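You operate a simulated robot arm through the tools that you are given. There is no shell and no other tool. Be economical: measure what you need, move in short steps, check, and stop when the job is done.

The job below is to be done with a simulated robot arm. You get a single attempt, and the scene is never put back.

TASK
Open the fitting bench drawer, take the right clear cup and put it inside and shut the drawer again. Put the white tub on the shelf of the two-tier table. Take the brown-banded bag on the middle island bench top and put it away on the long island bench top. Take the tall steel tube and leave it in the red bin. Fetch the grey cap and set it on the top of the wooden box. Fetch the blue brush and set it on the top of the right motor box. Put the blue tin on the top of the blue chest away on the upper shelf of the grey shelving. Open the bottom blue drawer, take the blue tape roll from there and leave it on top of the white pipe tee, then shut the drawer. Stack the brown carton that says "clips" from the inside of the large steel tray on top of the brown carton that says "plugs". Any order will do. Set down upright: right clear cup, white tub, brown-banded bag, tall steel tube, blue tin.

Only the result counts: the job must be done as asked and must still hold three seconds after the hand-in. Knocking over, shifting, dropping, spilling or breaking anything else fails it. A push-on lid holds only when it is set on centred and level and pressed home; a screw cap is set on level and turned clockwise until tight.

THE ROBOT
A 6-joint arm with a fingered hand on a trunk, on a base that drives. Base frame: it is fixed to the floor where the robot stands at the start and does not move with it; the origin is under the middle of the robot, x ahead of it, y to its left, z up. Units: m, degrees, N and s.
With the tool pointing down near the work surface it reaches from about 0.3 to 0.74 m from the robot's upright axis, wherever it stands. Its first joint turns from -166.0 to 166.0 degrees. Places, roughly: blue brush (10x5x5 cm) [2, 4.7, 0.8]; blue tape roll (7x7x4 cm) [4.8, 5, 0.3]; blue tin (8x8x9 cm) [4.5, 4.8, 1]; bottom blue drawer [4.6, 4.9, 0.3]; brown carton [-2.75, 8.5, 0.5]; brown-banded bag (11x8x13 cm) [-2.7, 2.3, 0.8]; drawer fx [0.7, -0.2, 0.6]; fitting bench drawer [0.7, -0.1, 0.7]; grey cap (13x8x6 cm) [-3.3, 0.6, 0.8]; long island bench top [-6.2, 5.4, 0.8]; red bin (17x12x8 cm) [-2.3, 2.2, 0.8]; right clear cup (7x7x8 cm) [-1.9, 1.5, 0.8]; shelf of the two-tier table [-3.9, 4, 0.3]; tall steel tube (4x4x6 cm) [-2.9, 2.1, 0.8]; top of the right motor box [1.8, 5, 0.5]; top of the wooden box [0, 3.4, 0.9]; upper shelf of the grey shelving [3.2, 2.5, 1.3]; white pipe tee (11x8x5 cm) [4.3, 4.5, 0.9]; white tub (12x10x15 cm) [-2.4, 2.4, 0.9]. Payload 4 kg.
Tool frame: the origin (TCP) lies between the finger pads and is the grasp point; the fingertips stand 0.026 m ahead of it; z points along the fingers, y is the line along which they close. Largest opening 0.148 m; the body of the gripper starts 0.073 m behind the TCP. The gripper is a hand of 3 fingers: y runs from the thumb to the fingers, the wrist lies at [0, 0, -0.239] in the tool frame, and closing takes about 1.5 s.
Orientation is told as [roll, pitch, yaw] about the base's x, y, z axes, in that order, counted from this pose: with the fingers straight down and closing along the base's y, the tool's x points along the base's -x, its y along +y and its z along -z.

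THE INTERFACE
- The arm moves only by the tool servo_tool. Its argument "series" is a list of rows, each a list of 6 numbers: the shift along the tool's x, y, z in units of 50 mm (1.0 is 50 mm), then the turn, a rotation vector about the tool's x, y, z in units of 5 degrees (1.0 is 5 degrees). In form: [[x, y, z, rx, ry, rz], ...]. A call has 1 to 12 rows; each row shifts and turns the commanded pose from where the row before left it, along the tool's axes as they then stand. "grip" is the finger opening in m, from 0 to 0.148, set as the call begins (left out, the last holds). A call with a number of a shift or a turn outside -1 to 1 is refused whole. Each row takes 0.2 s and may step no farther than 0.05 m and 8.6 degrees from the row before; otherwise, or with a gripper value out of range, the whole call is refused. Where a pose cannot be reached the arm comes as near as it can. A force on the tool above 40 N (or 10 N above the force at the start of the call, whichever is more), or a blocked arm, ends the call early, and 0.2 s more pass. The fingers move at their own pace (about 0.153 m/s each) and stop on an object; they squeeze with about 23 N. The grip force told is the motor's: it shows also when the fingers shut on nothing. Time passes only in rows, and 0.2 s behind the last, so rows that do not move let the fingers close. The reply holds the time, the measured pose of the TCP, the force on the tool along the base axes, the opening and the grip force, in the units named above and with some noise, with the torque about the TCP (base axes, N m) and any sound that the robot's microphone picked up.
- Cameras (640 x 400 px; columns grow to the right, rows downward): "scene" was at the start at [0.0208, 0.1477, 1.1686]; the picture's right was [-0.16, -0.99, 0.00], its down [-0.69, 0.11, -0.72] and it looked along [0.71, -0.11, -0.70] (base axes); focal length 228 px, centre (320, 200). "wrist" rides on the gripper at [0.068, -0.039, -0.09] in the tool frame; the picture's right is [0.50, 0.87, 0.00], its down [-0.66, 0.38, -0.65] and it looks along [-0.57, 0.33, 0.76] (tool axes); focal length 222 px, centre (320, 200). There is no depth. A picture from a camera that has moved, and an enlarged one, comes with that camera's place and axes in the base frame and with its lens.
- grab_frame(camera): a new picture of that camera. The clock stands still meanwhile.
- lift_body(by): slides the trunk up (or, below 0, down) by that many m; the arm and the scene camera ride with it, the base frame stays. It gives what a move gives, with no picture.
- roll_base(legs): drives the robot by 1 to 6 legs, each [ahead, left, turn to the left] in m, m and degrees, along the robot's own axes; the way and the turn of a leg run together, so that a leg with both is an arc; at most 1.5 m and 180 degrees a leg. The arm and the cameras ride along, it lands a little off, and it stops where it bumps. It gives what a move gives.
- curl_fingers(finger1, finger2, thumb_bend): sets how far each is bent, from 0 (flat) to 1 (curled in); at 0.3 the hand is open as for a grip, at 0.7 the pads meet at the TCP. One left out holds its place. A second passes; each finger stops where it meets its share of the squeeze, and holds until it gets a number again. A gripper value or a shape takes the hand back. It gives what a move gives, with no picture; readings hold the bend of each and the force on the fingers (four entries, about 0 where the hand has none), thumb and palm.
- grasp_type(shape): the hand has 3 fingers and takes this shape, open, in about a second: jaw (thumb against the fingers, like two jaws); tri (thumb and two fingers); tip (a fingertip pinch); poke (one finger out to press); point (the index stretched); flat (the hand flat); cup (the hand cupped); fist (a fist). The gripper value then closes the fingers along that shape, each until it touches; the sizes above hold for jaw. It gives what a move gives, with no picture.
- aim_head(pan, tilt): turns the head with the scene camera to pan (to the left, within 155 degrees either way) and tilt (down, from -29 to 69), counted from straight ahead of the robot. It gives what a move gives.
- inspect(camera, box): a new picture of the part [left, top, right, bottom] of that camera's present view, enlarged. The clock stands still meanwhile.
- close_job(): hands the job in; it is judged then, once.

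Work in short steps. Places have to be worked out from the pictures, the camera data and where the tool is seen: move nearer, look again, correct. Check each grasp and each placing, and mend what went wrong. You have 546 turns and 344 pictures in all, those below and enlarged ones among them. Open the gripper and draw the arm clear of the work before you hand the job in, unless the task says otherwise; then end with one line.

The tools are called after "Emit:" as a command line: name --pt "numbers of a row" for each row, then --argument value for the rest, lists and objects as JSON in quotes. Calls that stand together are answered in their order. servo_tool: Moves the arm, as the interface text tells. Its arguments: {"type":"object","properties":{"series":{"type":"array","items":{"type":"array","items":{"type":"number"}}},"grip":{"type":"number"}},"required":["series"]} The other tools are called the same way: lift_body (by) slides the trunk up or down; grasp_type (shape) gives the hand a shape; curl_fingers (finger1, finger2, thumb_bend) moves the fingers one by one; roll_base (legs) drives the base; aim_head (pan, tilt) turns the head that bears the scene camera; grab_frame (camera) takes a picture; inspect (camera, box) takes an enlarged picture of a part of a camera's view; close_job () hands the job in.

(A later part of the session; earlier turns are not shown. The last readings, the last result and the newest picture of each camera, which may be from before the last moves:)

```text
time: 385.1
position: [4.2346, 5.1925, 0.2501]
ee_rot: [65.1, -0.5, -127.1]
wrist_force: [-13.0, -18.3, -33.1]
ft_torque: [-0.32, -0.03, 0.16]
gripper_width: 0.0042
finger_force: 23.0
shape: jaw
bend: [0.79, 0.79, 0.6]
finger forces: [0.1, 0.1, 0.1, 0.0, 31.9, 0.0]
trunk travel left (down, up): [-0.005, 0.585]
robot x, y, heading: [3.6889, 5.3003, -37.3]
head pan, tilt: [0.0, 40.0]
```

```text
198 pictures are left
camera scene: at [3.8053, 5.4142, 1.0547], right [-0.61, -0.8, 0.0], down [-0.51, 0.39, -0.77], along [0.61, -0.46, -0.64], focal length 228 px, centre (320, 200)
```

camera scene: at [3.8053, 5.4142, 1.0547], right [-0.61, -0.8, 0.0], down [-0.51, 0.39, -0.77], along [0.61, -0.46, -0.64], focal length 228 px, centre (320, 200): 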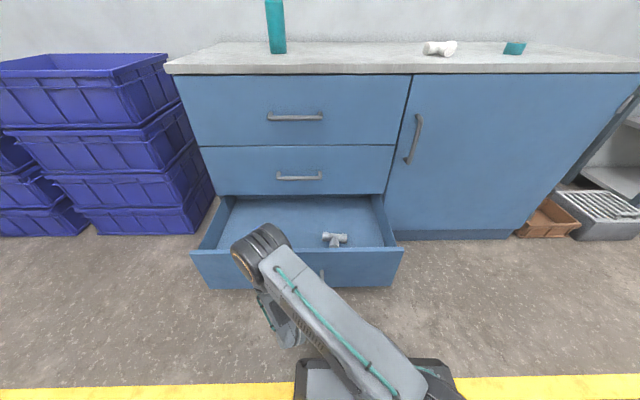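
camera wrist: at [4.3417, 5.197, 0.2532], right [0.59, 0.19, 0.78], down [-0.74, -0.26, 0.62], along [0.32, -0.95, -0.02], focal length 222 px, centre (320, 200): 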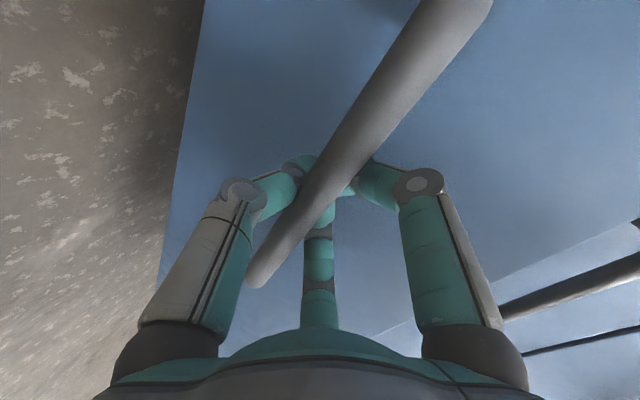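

Opened ~0.33 m. I release, back off, and look inside.

Emit:
servo_tool --pt "0 0 0 0 0 0" --pt "0 0 0 0 0 0" --pt "0 0 0 0 0 0" --pt "0 0 0 0 0 0" --grip 0.08

Emit:
roll_base --legs '[[-0.15, 0, 0]]'

Emit:
servo_tool --pt "0 0.91 -0.41 0 0 0" --pt "0 0.91 -0.41 0 0 0" --pt "0 0.91 -0.41 0 0 0" --pt "0 0.91 -0.41 0 0 0" --pt "0 0.91 -0.41 0 0 0" --pt "0 0.91 -0.41 0 0 0" --pt "0 0.91 -0.41 0 0 0" --pt "0 0.91 -0.41 0 0 0"

Emit:
grab_frame --camera "scene"

```text
time: 386.1
position: [4.2347, 5.1924, 0.2528]
ee_rot: [65.2, -0.3, -127.2]
wrist_force: [0.2, 0.1, 0.3]
ft_torque: [0.01, 0.03, -0.03]
gripper_width: 0.0794
finger_force: 0.0
shape: jaw
bend: [0.35, 0.35, 0.7]
finger forces: [0.0, 0.1, 0.0, 0.1, 0.1, 0.0]
trunk travel left (down, up): [-0.005, 0.585]
robot x, y, heading: [3.6883, 5.3029, -37.5]
head pan, tilt: [0.0, 40.0]
```

```text
time: 387.5
position: [4.1156, 5.2826, 0.2529]
ee_rot: [65.2, -0.4, -127.1]
wrist_force: [-0.1, -0.6, -0.1]
ft_torque: [0.0, 0.03, -0.01]
gripper_width: 0.0797
finger_force: 0.1
shape: jaw
bend: [0.35, 0.35, 0.7]
finger forces: [0.1, 0.1, 0.0, 0.0, 0.0, 0.0]
trunk travel left (down, up): [-0.005, 0.585]
robot x, y, heading: [3.571, 5.392, -37.2]
head pan, tilt: [0.0, 40.0]
```

```text
time: 389.3
position: [4.121, 5.2816, 0.6511]
ee_rot: [65.2, -0.6, -127.0]
wrist_force: [0.0, 0.6, -0.8]
ft_torque: [0.0, 0.01, 0.01]
gripper_width: 0.0796
finger_force: 0.0
shape: jaw
bend: [0.34, 0.35, 0.7]
finger forces: [0.1, 0.0, 0.0, 0.0, 0.0, 0.0]
trunk travel left (down, up): [-0.005, 0.585]
robot x, y, heading: [3.5711, 5.3949, -37.2]
head pan, tilt: [0.0, 40.0]
```

```text
197 pictures are left
camera scene: at [3.6854, 5.5053, 1.0548], right [-0.61, -0.8, 0.0], down [-0.51, 0.39, -0.77], along [0.61, -0.46, -0.64], focal length 228 px, centre (320, 200)
```

scene: 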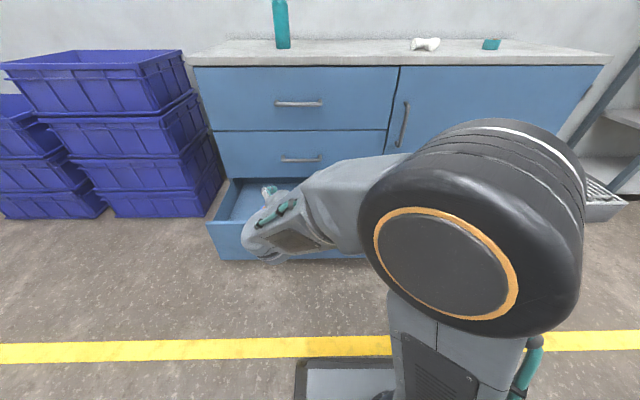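

I raise the trunk and turn the tool back down for a look into the drawer.

Emit:
lift_body --by 0.25

Emit:
servo_tool --pt "0 0 0 0 0 -1" --pt "0 0 0 0 0 -1" --pt "0 0 0 0 0 -1" --pt "0 0 0 0 0 -1" --pt "0 0 0 0 0 -1" --pt "0 0 0 0 0 -1" --pt "0 0 0 0 0 -1" --pt "0 0 0 0 0 -1" --pt "0 0 0 0 0 -1"

Emit:
servo_tool --pt "0 0 0 0 0 -1" --pt "0 0 0 0 0 -1" --pt "0 0 0 0 0 -1" --pt "0 0 0 0 0 -1" --pt "0 0 0 0 0 -1" --pt "0 0 0 0 0 -1" --pt "0 0 0 0 0 -1" --pt "0 0 0 0 0 -1" --pt "0 0 0 0 0 -1"

Emit:
servo_tool --pt "0 0 0 0 1 0" --pt "0 0 0 0 1 0" --pt "0 0 0 0 1 0" --pt "0 0 0 0 1 0" --pt "0 0 0 0 1 0" --pt "0 0 0 0 1 0" --pt "0 0 0 0 1 0"

Emit:
servo_tool --pt "0 0 0 0 1 0" --pt "0 0 0 0 1 0" --pt "0 0 0 0 1 0" --pt "0 0 0 0 1 0" --pt "0 0 0 0 1 0" --pt "0 0 0 0 1 0" --grip 0.13

Emit:
grab_frame --camera "wrist"

Emit:
grab_frame --camera "scene"

```text
time: 391.9
position: [4.12, 5.2819, 0.9012]
ee_rot: [65.2, -0.5, -127.3]
wrist_force: [0.0, -0.1, 0.1]
ft_torque: [0.0, -0.03, 0.02]
gripper_width: 0.0796
finger_force: 0.1
shape: jaw
bend: [0.34, 0.35, 0.7]
finger forces: [0.1, 0.0, 0.1, 0.0, 0.0, 0.0]
trunk travel left (down, up): [-0.255, 0.335]
robot x, y, heading: [3.5692, 5.3916, -37.3]
head pan, tilt: [0.0, 40.0]
```

```text
time: 393.9
position: [4.1209, 5.2823, 0.9008]
ee_rot: [56.6, -40.5, -104.3]
wrist_force: [-0.1, 0.5, 0.5]
ft_torque: [0.01, 0.01, -0.02]
gripper_width: 0.0794
finger_force: 0.1
shape: jaw
bend: [0.34, 0.35, 0.7]
finger forces: [0.0, 0.1, 0.0, 0.1, 0.0, 0.0]
trunk travel left (down, up): [-0.255, 0.335]
robot x, y, heading: [3.57, 5.3912, -37.6]
head pan, tilt: [0.0, 40.0]
```

```text
time: 395.9
position: [4.1195, 5.2808, 0.899]
ee_rot: [-1.3, -65.2, -35.9]
wrist_force: [0.4, 0.1, 0.4]
ft_torque: [0.02, -0.03, 0.0]
gripper_width: 0.0798
finger_force: 0.1
shape: jaw
bend: [0.34, 0.35, 0.7]
finger forces: [0.1, 0.0, 0.0, 0.1, 0.1, 0.0]
trunk travel left (down, up): [-0.255, 0.335]
robot x, y, heading: [3.5708, 5.3966, -37.4]
head pan, tilt: [0.0, 40.0]
```

```text
time: 397.5
position: [4.1196, 5.2827, 0.8997]
ee_rot: [-0.5, -30.1, -36.9]
wrist_force: [0.3, 0.9, 0.2]
ft_torque: [0.03, 0.01, -0.01]
gripper_width: 0.0796
finger_force: 0.1
shape: jaw
bend: [0.34, 0.34, 0.7]
finger forces: [0.1, 0.0, 0.0, 0.1, 0.1, 0.0]
trunk travel left (down, up): [-0.255, 0.335]
robot x, y, heading: [3.5666, 5.3913, -37.1]
head pan, tilt: [0.0, 40.0]
```

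```text
time: 398.9
position: [4.1208, 5.2816, 0.9004]
ee_rot: [-0.5, -0.1, -37.1]
wrist_force: [0.7, 0.3, -0.2]
ft_torque: [-0.01, -0.03, -0.02]
gripper_width: 0.1301
finger_force: 0.1
shape: jaw
bend: [0.25, 0.25, 0.36]
finger forces: [0.0, 0.0, 0.1, 0.0, 0.0, 0.0]
trunk travel left (down, up): [-0.255, 0.335]
robot x, y, heading: [3.5654, 5.3948, -37.4]
head pan, tilt: [0.0, 40.0]
```

```text
196 pictures are left
camera wrist: at [4.0438, 5.2915, 0.9913], right [0.12, 0.99, -0.01], down [0.75, -0.09, 0.65], along [0.65, -0.09, -0.76], focal length 222 px, centre (320, 200)
```

wrist: 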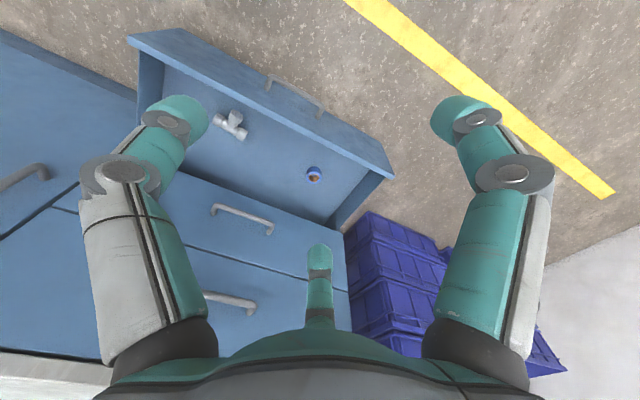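

```text
195 pictures are left
camera scene: at [3.685, 5.5053, 1.3049], right [-0.61, -0.8, 0.0], down [-0.51, 0.39, -0.77], along [0.61, -0.46, -0.64], focal length 228 px, centre (320, 200)
```

scene: 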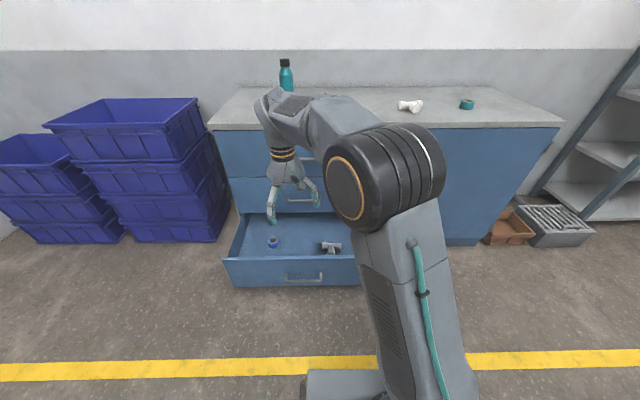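

The blue tape roll is visible. Zoom in.

Emit:
inspect --camera "wrist" --box '[200, 80, 400, 220]'

Emit:
inspect --camera "scene" --box '[220, 200, 380, 300]'

```text
2.86 times, centred on (300, 150) of wrist
camera zoom: at [4.0438, 5.2915, 0.9913], right [0.12, 0.99, -0.01], down [0.75, -0.09, 0.65], along [0.65, -0.09, -0.76], focal length 635 px, centre (377, 343)
```

zoom: 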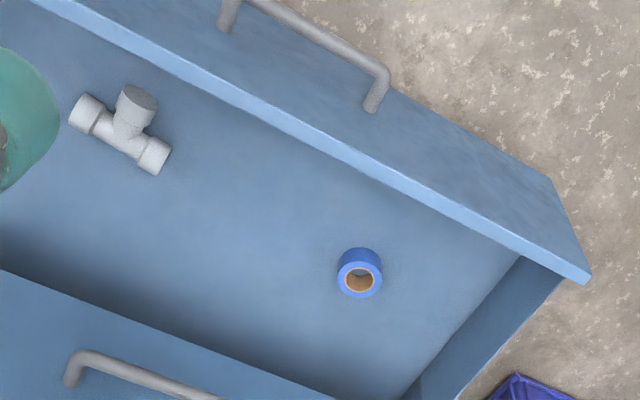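

```text
4.00 times, centred on (300, 250) of scene
camera zoom: at [3.685, 5.5053, 1.3049], right [-0.61, -0.8, 0.0], down [-0.51, 0.39, -0.77], along [0.61, -0.46, -0.64], focal length 912 px, centre (400, 0)
```

zoom: 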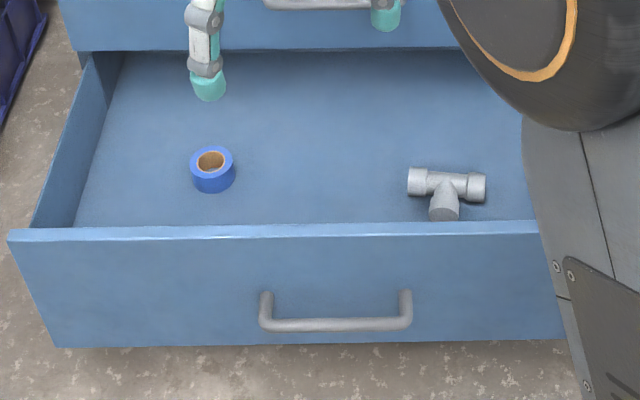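

Tape roll lies flat at ≈(4.59,5.19), top z≈0.21. I move the base (0.3 ahead, 0.21 left), tilt the tool 15° so the wrist leans away from the chest.

Emit:
roll_base --legs '[[0, 0.21, 0], [0.28, 0, 0]]'

Emit:
servo_tool --pt "0 0 0 0 -1 0" --pt "0 0 0 0 -1 0" --pt "0 0 0 0 -1 0" --pt "0 0 1 0 0 0" --pt "0 0 1 0 0 0"

Emit:
grab_frame --camera "wrist"

Emit:
grab_frame --camera "scene"

```text
time: 402.1
position: [4.4699, 5.2745, 0.8999]
ee_rot: [-0.5, -0.3, -37.4]
wrist_force: [0.1, 0.0, 1.1]
ft_torque: [-0.02, -0.02, 0.0]
gripper_width: 0.1298
finger_force: 0.2
shape: jaw
bend: [0.25, 0.25, 0.36]
finger forces: [0.0, 0.0, 0.0, 0.0, 0.0, 0.0]
trunk travel left (down, up): [-0.255, 0.335]
robot x, y, heading: [3.9156, 5.3852, -37.4]
head pan, tilt: [0.0, 40.0]
```

```text
time: 403.3
position: [4.4897, 5.2568, 0.8033]
ee_rot: [-0.4, -15.3, -37.1]
wrist_force: [0.3, 0.4, 0.7]
ft_torque: [-0.04, -0.05, 0.0]
gripper_width: 0.1298
finger_force: 0.0
shape: jaw
bend: [0.25, 0.25, 0.36]
finger forces: [0.0, 0.0, 0.0, 0.1, 0.0, 0.1]
trunk travel left (down, up): [-0.255, 0.335]
robot x, y, heading: [3.9171, 5.3838, -37.5]
head pan, tilt: [0.0, 40.0]
```

```text
192 pictures are left
camera wrist: at [4.3966, 5.2795, 0.8723], right [0.14, 0.98, -0.14], down [0.6, 0.03, 0.8], along [0.79, -0.2, -0.58], focal length 222 px, centre (320, 200)
```

wrist: 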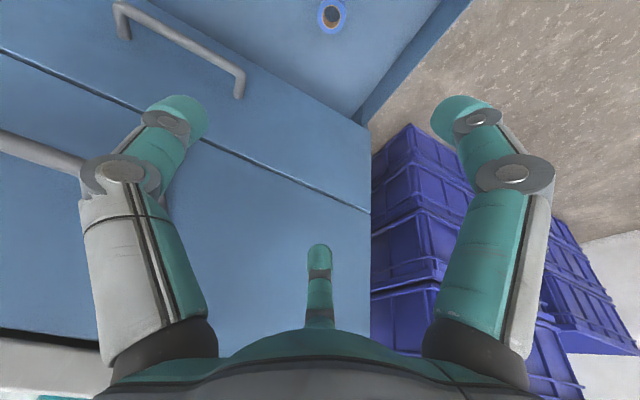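

```text
191 pictures are left
camera scene: at [4.0349, 5.4995, 1.305], right [-0.61, -0.79, 0.0], down [-0.51, 0.39, -0.77], along [0.61, -0.47, -0.64], focal length 228 px, centre (320, 200)
```

scene: 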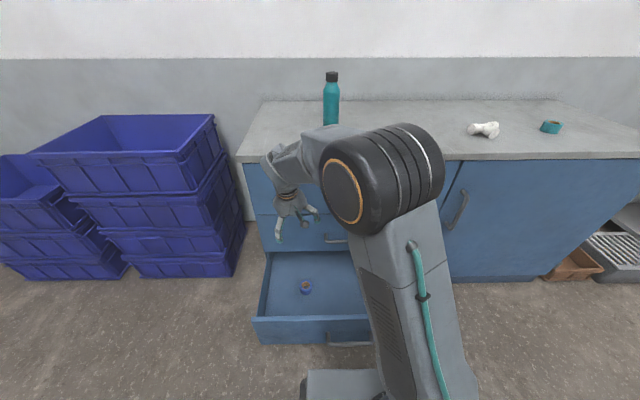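

Emit:
lift_body --by -0.25

Emit:
servo_tool --pt "-0.9 -0.28 0.25 0 0 0" --pt "-0.9 0 0.25 0 0 0" --pt "0.26 0 0.96 0 0 0" --pt "0.26 0 0.96 0 0 0" --pt "0.26 0 0.96 0 0 0"

Emit:
grab_frame --camera "wrist"

Emit:
grab_frame --camera "scene"

```text
time: 405.8
position: [4.4892, 5.2558, 0.5527]
ee_rot: [-0.4, -15.2, -37.2]
wrist_force: [0.1, 0.2, 0.9]
ft_torque: [-0.01, 0.01, 0.0]
gripper_width: 0.13
finger_force: 0.2
shape: jaw
bend: [0.25, 0.25, 0.36]
finger forces: [0.0, 0.0, 0.0, 0.0, 0.0, 0.0]
trunk travel left (down, up): [-0.005, 0.585]
robot x, y, heading: [3.9172, 5.3833, -37.6]
head pan, tilt: [0.0, 40.0]
```

```text
time: 407.0
position: [4.5542, 5.1886, 0.4003]
ee_rot: [-0.4, -15.3, -37.2]
wrist_force: [0.4, -0.2, 0.9]
ft_torque: [0.0, 0.0, 0.02]
gripper_width: 0.1299
finger_force: 0.0
shape: jaw
bend: [0.25, 0.25, 0.36]
finger forces: [0.1, 0.1, 0.0, 0.0, 0.0, 0.0]
trunk travel left (down, up): [-0.005, 0.585]
robot x, y, heading: [3.9181, 5.3842, -37.6]
head pan, tilt: [0.0, 40.0]
```

```text
190 pictures are left
camera wrist: at [4.4616, 5.2118, 0.4703], right [0.14, 0.98, -0.14], down [0.6, 0.03, 0.8], along [0.79, -0.2, -0.58], focal length 222 px, centre (320, 200)
```

wrist: 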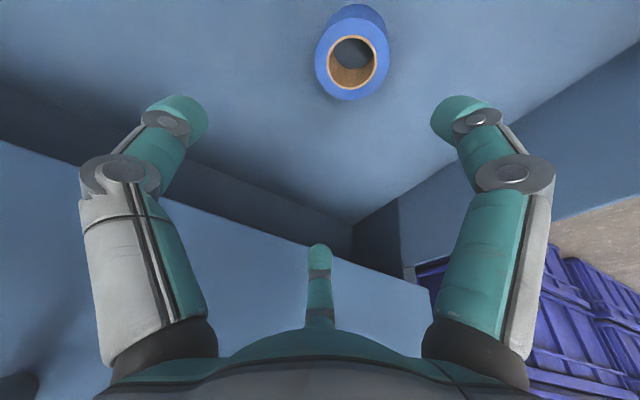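

```text
189 pictures are left
camera scene: at [4.0351, 5.4994, 1.055], right [-0.61, -0.79, 0.0], down [-0.51, 0.39, -0.77], along [0.61, -0.47, -0.64], focal length 228 px, centre (320, 200)
```

scene: 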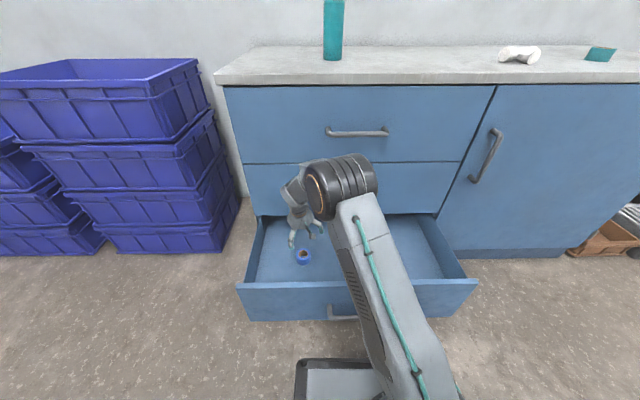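

Refined: tape ≈(4.549,5.194), top z≈0.245. Descend 0.15.

Emit:
servo_tool --pt "0.26 0 0.96 0 0 0" --pt "0.26 0 0.96 0 0 0" --pt "0.3 0 0.8 0 0 0" --grip 0.12

Emit:
grab_frame --camera "wrist"

```text
time: 407.9
position: [4.5545, 5.1879, 0.2736]
ee_rot: [0.2, -16.2, -37.4]
wrist_force: [0.0, 0.1, 27.2]
ft_torque: [1.51, 0.57, 0.03]
gripper_width: 0.1168
finger_force: 0.1
shape: jaw
bend: [0.24, 0.25, 0.46]
finger forces: [27.1, 0.0, 0.0, 0.0, 0.0, 0.0]
trunk travel left (down, up): [-0.005, 0.585]
robot x, y, heading: [3.9175, 5.3903, -37.4]
head pan, tilt: [0.0, 40.0]
stopped in row 3: the force on the tool passed its limit (the readings are from after the stop); the commanded pose is now the measured one
```

```text
188 pictures are left
camera wrist: at [4.461, 5.2105, 0.3413], right [0.14, 0.98, -0.14], down [0.58, 0.03, 0.81], along [0.8, -0.2, -0.57], focal length 222 px, centre (320, 200)
```

wrist: 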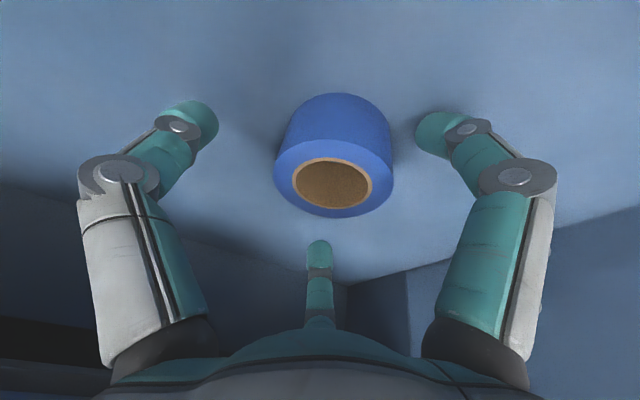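

A finger touched the drawer floor (≈0.232); the tape is centred. Raise 4 mm and close.

Emit:
servo_tool --pt "-0.02 0 -0.08 0 0.2 0" --pt "0 0 0 0 0 0" --pt "0 0 0 0 0 0" --pt "0 0 0 0 0 0" --pt "0 0 0 0 0 0" --pt "0 0 0 0 0 0" --grip 0.02

Emit:
grab_frame --camera "wrist"

```text
time: 409.3
position: [4.5535, 5.1873, 0.273]
ee_rot: [-0.3, -14.9, -37.3]
wrist_force: [-0.5, -0.1, -1.0]
ft_torque: [-0.02, 0.01, -0.04]
gripper_width: 0.0555
finger_force: 23.0
shape: jaw
bend: [0.77, 0.77, 0.7]
finger forces: [20.0, 20.8, 0.0, 0.0, 20.7, 0.0]
trunk travel left (down, up): [-0.005, 0.585]
robot x, y, heading: [3.9174, 5.3869, -37.4]
head pan, tilt: [0.0, 40.0]
```

```text
187 pictures are left
camera wrist: at [4.4608, 5.2098, 0.3434], right [0.14, 0.98, -0.13], down [0.6, 0.02, 0.8], along [0.79, -0.19, -0.59], focal length 222 px, centre (320, 200)
```

wrist: 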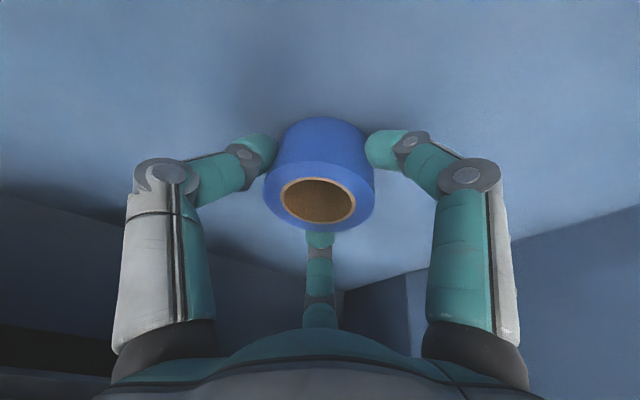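

Secure grip. Lift, move slightly back, then raise the trunk.

Emit:
servo_tool --pt "-0.2 0 -0.7 0 0 0" --pt "-0.26 0 -0.96 0 0 0" --pt "-0.26 0 -0.96 0 0 0" --pt "0.9 0 -0.26 0 0 0" --pt "-0.26 0 -0.96 0 0 0" --pt "-0.26 0 -0.96 0 0 0" --pt "-0.26 0 -0.96 0 0 0"

Emit:
lift_body --by 0.4

Emit:
aim_head --pan -20 --tilt 35

Emit:
grab_frame --camera "scene"

Emit:
grab_frame --camera "wrist"

```text
time: 410.9
position: [4.518, 5.2155, 0.5602]
ee_rot: [-0.2, -14.8, -37.3]
wrist_force: [-0.4, -0.2, -0.4]
ft_torque: [-0.01, 0.0, 0.0]
gripper_width: 0.0552
finger_force: 22.7
shape: jaw
bend: [0.77, 0.77, 0.7]
finger forces: [20.0, 20.9, 0.0, 0.1, 20.7, 0.0]
trunk travel left (down, up): [-0.005, 0.585]
robot x, y, heading: [3.9163, 5.3852, -37.6]
head pan, tilt: [0.0, 40.0]
```

```text
time: 414.7
position: [4.5174, 5.2159, 0.9616]
ee_rot: [-0.3, -14.8, -37.4]
wrist_force: [0.0, -0.4, -0.6]
ft_torque: [-0.01, 0.0, -0.04]
gripper_width: 0.0554
finger_force: 22.4
shape: jaw
bend: [0.77, 0.77, 0.7]
finger forces: [20.0, 21.0, 0.1, 0.0, 20.7, 0.0]
trunk travel left (down, up): [-0.405, 0.185]
robot x, y, heading: [3.9167, 5.385, -37.6]
head pan, tilt: [0.0, 40.0]
```

```text
time: 415.5
position: [4.5191, 5.2164, 0.96]
ee_rot: [-0.2, -14.8, -37.3]
wrist_force: [0.7, 1.1, -1.0]
ft_torque: [-0.01, 0.02, 0.0]
gripper_width: 0.0553
finger_force: 22.8
shape: jaw
bend: [0.77, 0.77, 0.7]
finger forces: [20.1, 21.0, 0.0, 0.0, 20.7, 0.1]
trunk travel left (down, up): [-0.405, 0.185]
robot x, y, heading: [3.9189, 5.3892, -37.6]
head pan, tilt: [-20.0, 35.0]
```

```text
186 pictures are left
camera scene: at [4.0154, 5.4769, 1.4624], right [-0.84, -0.54, 0.0], down [-0.31, 0.48, -0.82], along [0.44, -0.69, -0.57], focal length 228 px, centre (320, 200)
```

scene: 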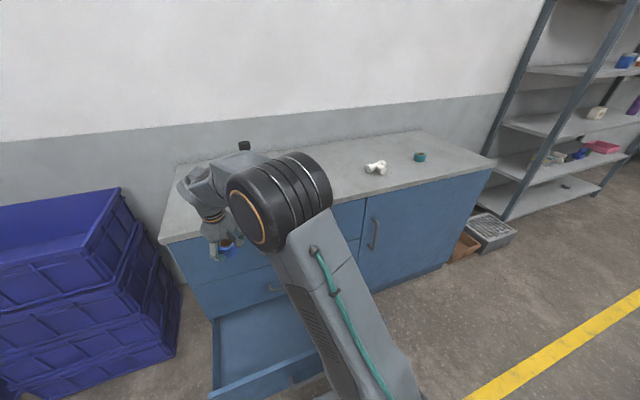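

```text
185 pictures are left
camera wrist: at [4.4254, 5.2383, 1.0309], right [0.14, 0.98, -0.13], down [0.6, 0.02, 0.8], along [0.79, -0.19, -0.59], focal length 222 px, centre (320, 200)
```

wrist: 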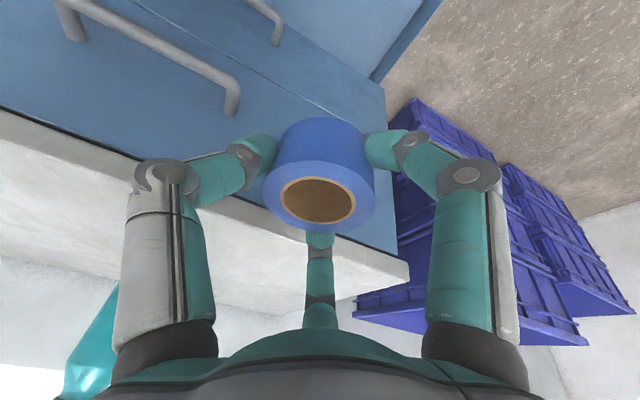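

Tape held; tee at ≈(4.33,4.45). I lift further and move over to the tee.

Emit:
lift_body --by 0.16

Emit:
roll_base --legs '[[-0.06, 0, 0], [0, -0.72, 0], [0.2, 0, 0]]'

Emit:
aim_head --pan 0 --tilt 40

Emit:
grab_frame --camera "scene"

Emit:
grab_frame --camera "wrist"

```text
time: 417.4
position: [4.5176, 5.2168, 1.1209]
ee_rot: [-0.1, -14.8, -37.3]
wrist_force: [0.0, -0.6, -0.4]
ft_torque: [0.03, 0.0, 0.01]
gripper_width: 0.0552
finger_force: 22.5
shape: jaw
bend: [0.77, 0.77, 0.7]
finger forces: [20.0, 21.0, 0.0, 0.1, 20.7, 0.0]
trunk travel left (down, up): [-0.565, 0.025]
robot x, y, heading: [3.9175, 5.3898, -37.4]
head pan, tilt: [-20.0, 35.0]
```

```text
time: 423.1
position: [4.1974, 4.5556, 1.1199]
ee_rot: [-0.2, -14.8, -37.3]
wrist_force: [-0.4, -0.2, -1.1]
ft_torque: [0.01, 0.02, 0.01]
gripper_width: 0.0551
finger_force: 22.9
shape: jaw
bend: [0.77, 0.77, 0.7]
finger forces: [20.0, 21.0, 0.1, 0.0, 20.7, 0.0]
trunk travel left (down, up): [-0.565, 0.025]
robot x, y, heading: [3.5975, 4.7285, -37.6]
head pan, tilt: [-20.0, 35.0]
```

```text
time: 423.9
position: [4.1968, 4.5561, 1.1206]
ee_rot: [-0.2, -14.8, -37.4]
wrist_force: [1.1, 0.4, -0.2]
ft_torque: [0.01, 0.02, 0.0]
gripper_width: 0.0552
finger_force: 23.6
shape: jaw
bend: [0.77, 0.77, 0.7]
finger forces: [19.9, 21.0, 0.0, 0.1, 20.7, 0.0]
trunk travel left (down, up): [-0.565, 0.025]
robot x, y, heading: [3.5975, 4.7246, -37.2]
head pan, tilt: [0.0, 40.0]
```

```text
184 pictures are left
camera scene: at [3.7141, 4.8386, 1.6149], right [-0.61, -0.79, 0.0], down [-0.51, 0.39, -0.77], along [0.61, -0.47, -0.64], focal length 228 px, centre (320, 200)
```

scene: 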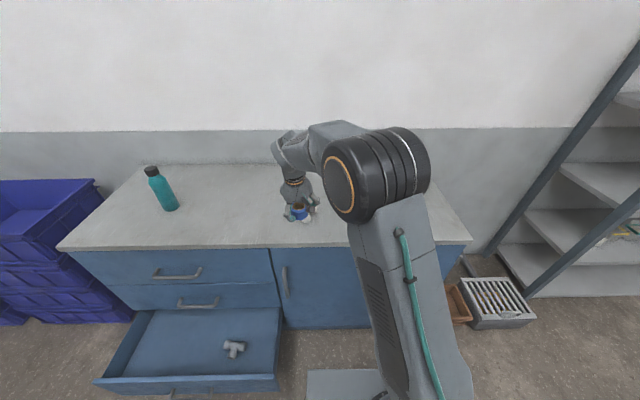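

```text
183 pictures are left
camera wrist: at [4.1043, 4.578, 1.1909], right [0.14, 0.98, -0.13], down [0.6, 0.02, 0.8], along [0.79, -0.19, -0.59], focal length 222 px, centre (320, 200)
```

wrist: 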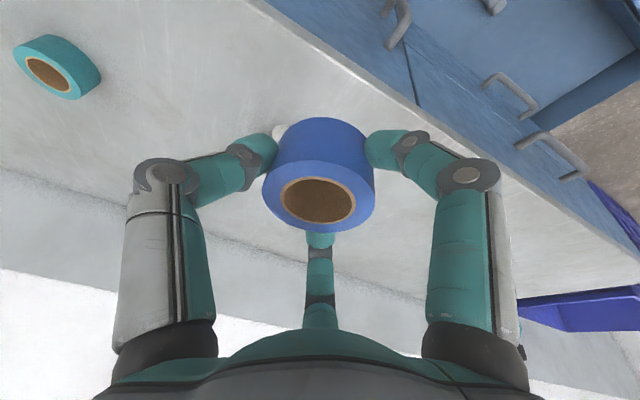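

Emit:
inspect --camera "scene" --box '[250, 160, 370, 235]'

Emit:
inspect --camera "wrist" --box '[240, 90, 400, 190]'

```text
5.33 times, centred on (310, 198) of scene
camera zoom: at [3.7141, 4.8386, 1.6149], right [-0.61, -0.79, 0.0], down [-0.51, 0.39, -0.77], along [0.61, -0.47, -0.64], focal length 1216 px, centre (373, 213)
```

zoom: 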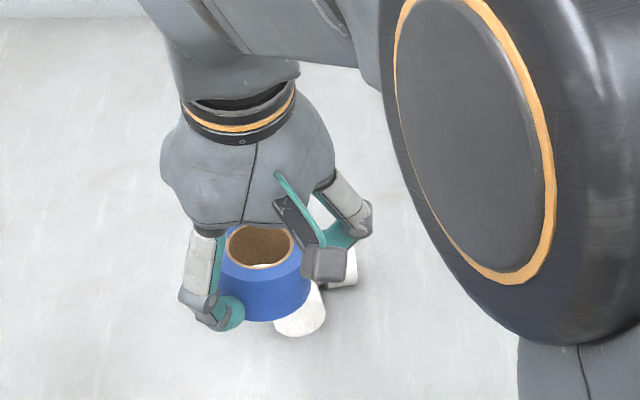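

```text
4.00 times, centred on (320, 140) of wrist
camera zoom: at [4.1043, 4.578, 1.1909], right [0.14, 0.98, -0.13], down [0.6, 0.02, 0.8], along [0.79, -0.19, -0.59], focal length 888 px, centre (320, 440)
```

zoom: 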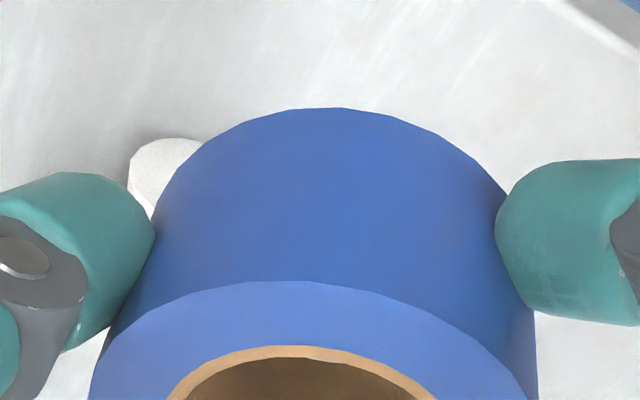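

I back off 0.15 to get a clear measurement of the tee.

Emit:
roll_base --legs '[[-0.15, 0, 0]]'

Emit:
inspect --camera "scene" --box '[250, 140, 410, 240]'

Emit:
grab_frame --camera "wrist"

```text
time: 425.3
position: [4.0778, 4.6463, 1.1209]
ee_rot: [-0.2, -14.8, -37.5]
wrist_force: [-0.4, -0.2, -0.3]
ft_torque: [0.02, -0.01, -0.01]
gripper_width: 0.0551
finger_force: 23.5
shape: jaw
bend: [0.77, 0.77, 0.7]
finger forces: [20.1, 21.0, 0.0, 0.0, 20.7, 0.0]
trunk travel left (down, up): [-0.565, 0.025]
robot x, y, heading: [3.4774, 4.8189, -37.6]
head pan, tilt: [0.0, 40.0]
```

```text
4.00 times, centred on (330, 190) of scene
camera zoom: at [3.595, 4.93, 1.6149], right [-0.61, -0.79, 0.0], down [-0.51, 0.39, -0.77], along [0.61, -0.47, -0.64], focal length 912 px, centre (280, 240)
```

zoom: 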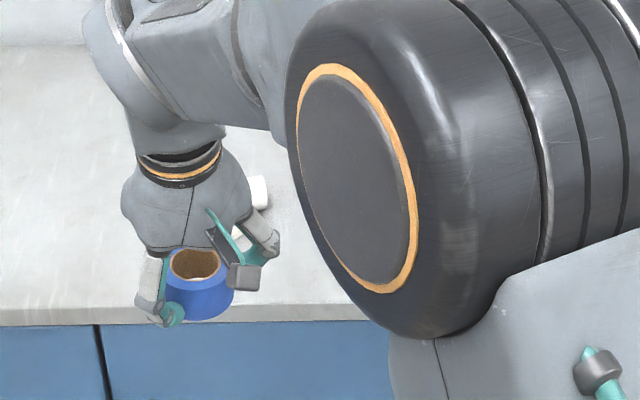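

```text
179 pictures are left
camera wrist: at [3.9845, 4.6679, 1.1912], right [0.14, 0.98, -0.13], down [0.6, 0.02, 0.8], along [0.79, -0.19, -0.59], focal length 222 px, centre (320, 200)
```

wrist: 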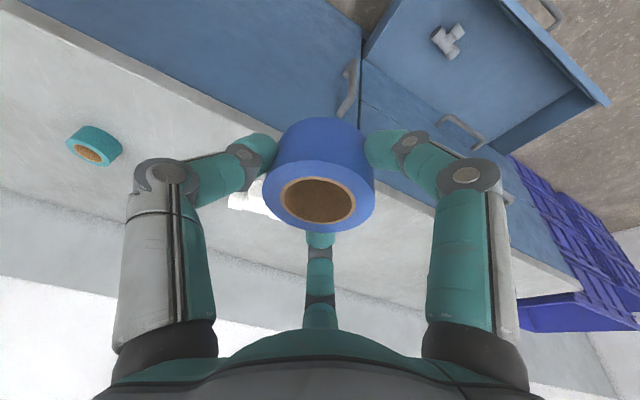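

Emit:
roll_base --legs '[[0, -0.22, 0]]'

Emit:
inspect --camera "scene" --box '[190, 130, 350, 230]'

Emit:
grab_frame --camera "wrist"

```text
time: 426.9
position: [3.946, 4.4749, 1.1213]
ee_rot: [-0.1, -14.7, -37.3]
wrist_force: [0.3, -0.9, -0.6]
ft_torque: [0.03, -0.02, -0.03]
gripper_width: 0.0551
finger_force: 23.1
shape: jaw
bend: [0.77, 0.77, 0.7]
finger forces: [20.0, 21.0, 0.1, 0.0, 20.7, 0.0]
trunk travel left (down, up): [-0.565, 0.025]
robot x, y, heading: [3.3454, 4.6455, -37.6]
head pan, tilt: [0.0, 40.0]
```

```text
4.00 times, centred on (270, 180) of scene
camera zoom: at [3.4628, 4.7573, 1.615], right [-0.61, -0.79, 0.0], down [-0.51, 0.39, -0.77], along [0.61, -0.47, -0.64], focal length 912 px, centre (520, 280)
```

zoom: 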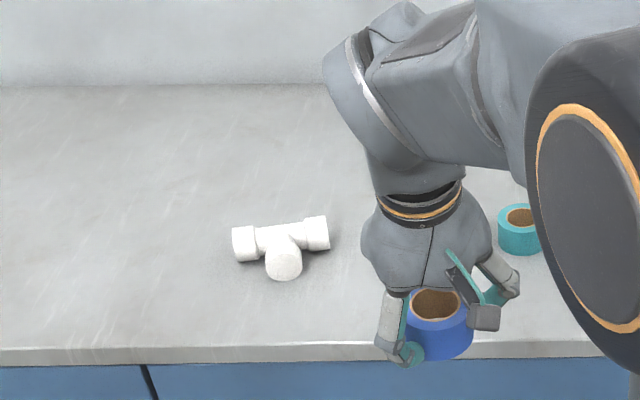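

```text
177 pictures are left
camera wrist: at [3.8525, 4.4961, 1.191], right [0.14, 0.98, -0.13], down [0.6, 0.02, 0.8], along [0.79, -0.19, -0.59], focal length 222 px, centre (320, 200)
```

wrist: 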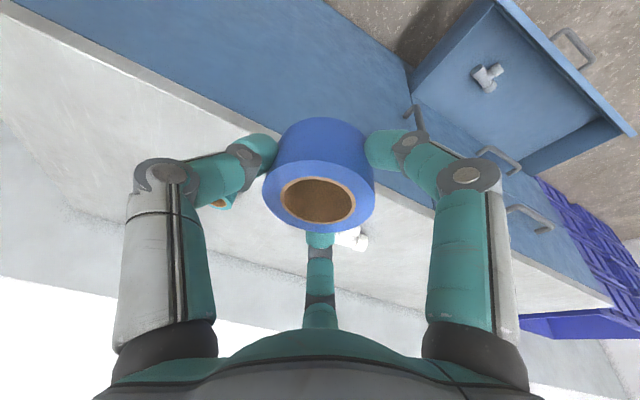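

Tee measured: junction ≈(4.346,4.444), branch toward me. Tape target ≈(4.329,4.451). Drive there.

Emit:
roll_base --legs '[[0, 0.214, 0], [0.3, 0, 0]]'

Emit:
inspect --camera "scene" --box '[250, 150, 370, 225]'

```text
time: 430.2
position: [4.3114, 4.4669, 1.1197]
ee_rot: [-0.2, -14.8, -37.3]
wrist_force: [-0.2, -0.5, -0.5]
ft_torque: [-0.02, 0.04, 0.01]
gripper_width: 0.0553
finger_force: 23.3
shape: jaw
bend: [0.77, 0.77, 0.7]
finger forces: [19.9, 21.0, 0.1, 0.0, 20.7, 0.1]
trunk travel left (down, up): [-0.565, 0.025]
robot x, y, heading: [3.7092, 4.6379, -37.4]
head pan, tilt: [0.0, 40.0]
```

```text
5.33 times, centred on (310, 188) of scene
camera zoom: at [3.8293, 4.7502, 1.6149], right [-0.61, -0.79, 0.0], down [-0.51, 0.39, -0.77], along [0.61, -0.47, -0.64], focal length 1216 px, centre (373, 267)
```

zoom: 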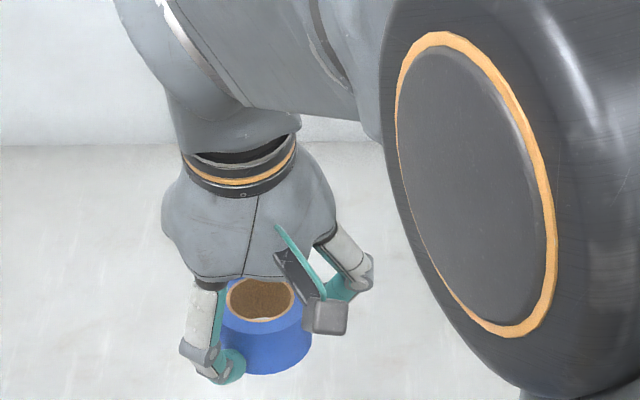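

Emit:
servo_tool --pt "-0.46 -0.04 0.12 0 0 0" --pt "0.23 0 0.87 0 0 0" --pt "0.16 0 0.58 0 0 0"

Emit:
inspect --camera "scene" --box '[250, 150, 370, 225]'

Emit:
inspect --camera "wrist" --box '[220, 60, 420, 200]'

```text
time: 431.0
position: [4.3299, 4.4517, 1.0456]
ee_rot: [-0.2, -14.8, -37.4]
wrist_force: [-0.9, -1.1, -1.3]
ft_torque: [0.01, -0.02, -0.01]
gripper_width: 0.0552
finger_force: 22.6
shape: jaw
bend: [0.77, 0.77, 0.7]
finger forces: [20.0, 21.0, 0.0, 0.0, 20.7, 0.0]
trunk travel left (down, up): [-0.565, 0.025]
robot x, y, heading: [3.7121, 4.6346, -37.4]
head pan, tilt: [0.0, 40.0]
```

```text
5.33 times, centred on (310, 188) of scene
camera zoom: at [3.8291, 4.7505, 1.6149], right [-0.61, -0.79, 0.0], down [-0.51, 0.39, -0.77], along [0.61, -0.47, -0.64], focal length 1216 px, centre (373, 267)
```

zoom: 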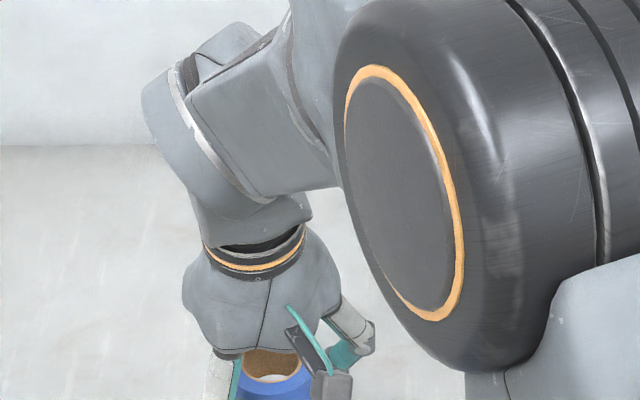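

```text
2.86 times, centred on (320, 130) of wrist
camera zoom: at [4.2365, 4.4742, 1.1153], right [0.14, 0.98, -0.13], down [0.6, 0.02, 0.8], along [0.79, -0.19, -0.59], focal length 635 px, centre (320, 400)
```

zoom: 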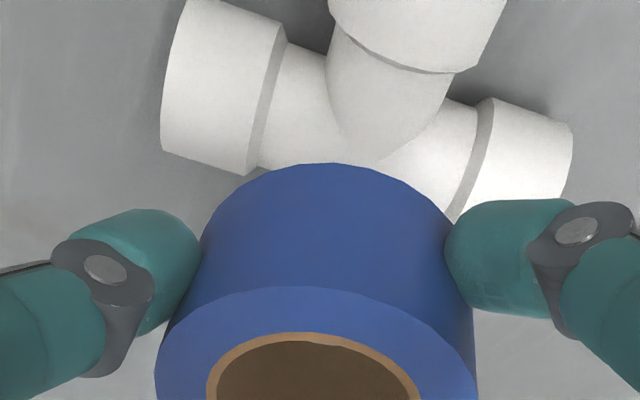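

Close view: bar centre is ≈(4.325,4.454), so the tape should sit at ≈(4.308,4.460). I shift back 2.3 cm and look again.

Emit:
servo_tool --pt "0.45 -0.1 -0.12 0 0 0" --pt "0.03 0 0.1 0 0 0"

Emit:
inspect --camera "wrist" --box '[220, 60, 420, 200]'

```text
time: 431.6
position: [4.3076, 4.4621, 1.0402]
ee_rot: [-0.2, -14.7, -37.4]
wrist_force: [-0.9, 0.0, -0.4]
ft_torque: [0.03, 0.0, 0.01]
gripper_width: 0.0551
finger_force: 23.1
shape: jaw
bend: [0.77, 0.77, 0.7]
finger forces: [20.0, 20.8, 0.0, 0.0, 20.6, 0.0]
trunk travel left (down, up): [-0.565, 0.025]
robot x, y, heading: [3.7107, 4.6402, -37.6]
head pan, tilt: [0.0, 40.0]
```

```text
2.86 times, centred on (320, 130) of wrist
camera zoom: at [4.2143, 4.4844, 1.111], right [0.14, 0.98, -0.13], down [0.6, 0.02, 0.8], along [0.79, -0.19, -0.59], focal length 635 px, centre (320, 400)
```

zoom: 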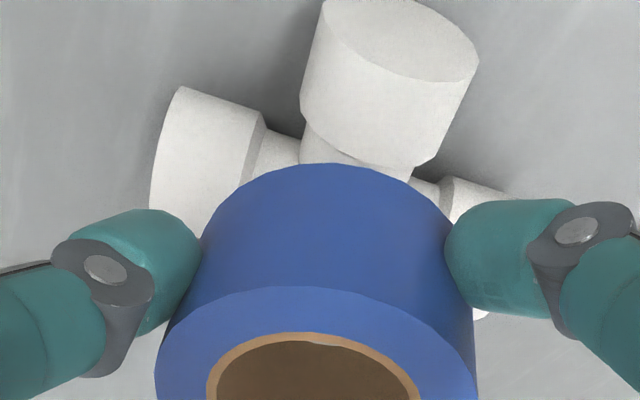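

Well positioned over junction/branch. Descend gently to contact.

Emit:
servo_tool --pt "0.026 0 0.096 0 0 0" --pt "0.02 0 0.07 0 0 0" --pt "0.02 0 0.07 0 0 0" --pt "0.02 0 0.07 0 0 0" --pt "0.02 0 0.07 0 0 0" --pt "0.02 0 0.07 0 0 0" --pt "0.02 0 0.07 0 0 0"

Emit:
inspect --camera "wrist" --box '[220, 60, 420, 200]'

```text
time: 433.2
position: [4.307, 4.4618, 1.0133]
ee_rot: [-0.3, -14.8, -37.3]
wrist_force: [0.0, 0.3, -0.3]
ft_torque: [-0.01, 0.0, 0.0]
gripper_width: 0.0554
finger_force: 23.0
shape: jaw
bend: [0.77, 0.77, 0.7]
finger forces: [20.0, 21.0, 0.1, 0.0, 20.6, 0.1]
trunk travel left (down, up): [-0.565, 0.025]
robot x, y, heading: [3.7127, 4.6375, -37.4]
head pan, tilt: [0.0, 40.0]
```

```text
2.86 times, centred on (320, 130) of wrist
camera zoom: at [4.2134, 4.4841, 1.0841], right [0.14, 0.98, -0.13], down [0.6, 0.02, 0.8], along [0.79, -0.19, -0.59], focal length 635 px, centre (320, 400)
```

zoom: 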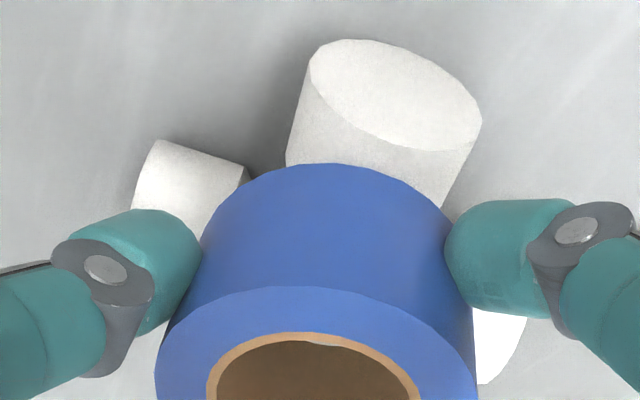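

Emit:
servo_tool --pt "0.02 0 0.06 0 0 0" --pt "0.02 0 0.06 0 0 0" --pt "0.02 0 0.06 0 0 0" --pt "0.02 0 0.06 0 0 0" --pt "0.02 0 0.06 0 0 0" --pt "0.02 0 0.06 0 0 0" --pt "0.02 0 0.06 0 0 0" --pt "0.02 0 0.06 0 0 0"

Emit:
inspect --camera "wrist" --box '[220, 60, 420, 200]'

```text
time: 435.1
position: [4.3081, 4.4609, 0.9954]
ee_rot: [0.2, -15.6, -37.4]
wrist_force: [-1.8, 0.3, 23.1]
ft_torque: [0.06, 0.3, 0.0]
gripper_width: 0.0574
finger_force: 23.0
shape: jaw
bend: [0.79, 0.77, 0.69]
finger forces: [26.8, 23.8, 0.0, 0.0, 25.0, 0.0]
trunk travel left (down, up): [-0.565, 0.025]
robot x, y, heading: [3.7174, 4.6396, -37.4]
head pan, tilt: [0.0, 40.0]
stopped in row 8: the force on the tool passed its limit (the readings are from after the stop); the commanded pose is now the measured one
```

```text
2.86 times, centred on (320, 130) of wrist
camera zoom: at [4.2141, 4.4839, 1.0641], right [0.14, 0.98, -0.13], down [0.59, 0.02, 0.81], along [0.79, -0.19, -0.58], focal length 635 px, centre (320, 400)
```

zoom: 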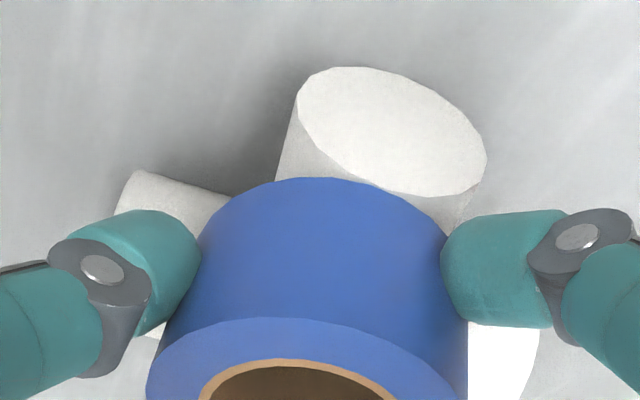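

Contact. Ease 2 mm, open, and rise vertically.

Emit:
servo_tool --pt "-0.01 0 -0.03 0 0.14 0" --pt "0 0 0 0 0 0" --pt "0 0 0 0 0 0" --pt "0 0 0 0 0 0" --pt "0 0 0 0 0 0" --grip 0.1

Emit:
servo_tool --pt "-0.05 0 -0.2 0 0 0" --pt "-0.1 0 -0.4 0 0 0" --pt "-0.24 0 -0.9 0 0 0" --pt "-0.24 0 -0.9 0 0 0"

Emit:
grab_frame --camera "wrist"

```text
time: 436.2
position: [4.3073, 4.4612, 0.9926]
ee_rot: [0.0, -14.4, -37.3]
wrist_force: [0.5, 0.1, 0.2]
ft_torque: [0.01, -0.02, 0.01]
gripper_width: 0.0997
finger_force: 0.0
shape: jaw
bend: [0.29, 0.29, 0.72]
finger forces: [0.0, 0.0, 0.0, 0.0, 0.1, 0.1]
trunk travel left (down, up): [-0.565, 0.025]
robot x, y, heading: [3.7089, 4.64, -37.7]
head pan, tilt: [0.0, 40.0]
```

```text
time: 437.2
position: [4.308, 4.4621, 1.1184]
ee_rot: [0.0, -14.5, -37.4]
wrist_force: [0.3, 0.4, -0.4]
ft_torque: [0.01, -0.04, 0.02]
gripper_width: 0.0999
finger_force: 0.1
shape: jaw
bend: [0.29, 0.29, 0.72]
finger forces: [0.0, 0.0, 0.0, 0.0, 0.0, 0.0]
trunk travel left (down, up): [-0.565, 0.025]
robot x, y, heading: [3.7084, 4.6373, -37.3]
head pan, tilt: [0.0, 40.0]
```

```text
170 pictures are left
camera wrist: at [4.2149, 4.4838, 1.1891], right [0.14, 0.98, -0.13], down [0.6, 0.01, 0.8], along [0.78, -0.19, -0.59], focal length 222 px, centre (320, 200)
```

wrist: 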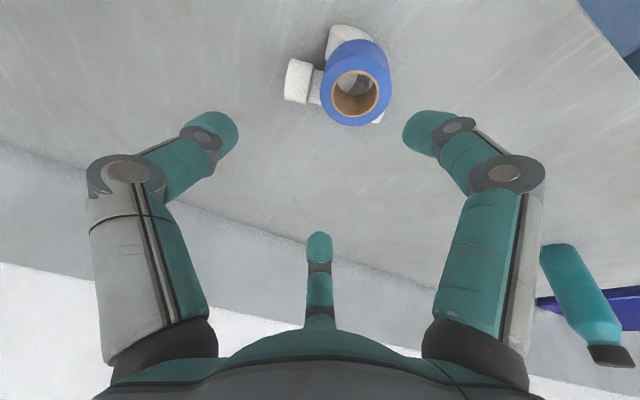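

Emit:
inspect --camera "wrist" --box '[260, 10, 420, 140]'

```text
3.08 times, centred on (340, 75) of wrist
camera zoom: at [4.2149, 4.4838, 1.1891], right [0.14, 0.98, -0.13], down [0.6, 0.01, 0.8], along [0.78, -0.19, -0.59], focal length 684 px, centre (258, 585)
```

zoom: 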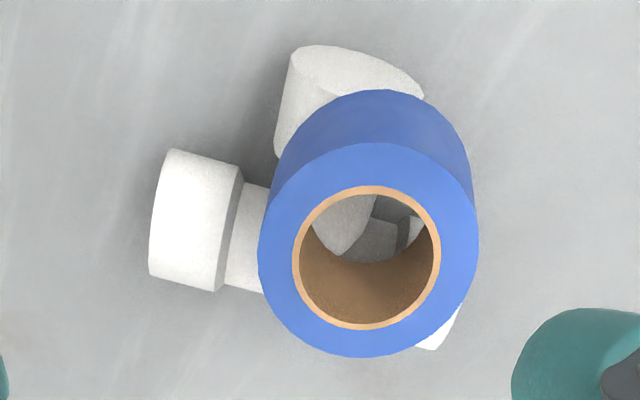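

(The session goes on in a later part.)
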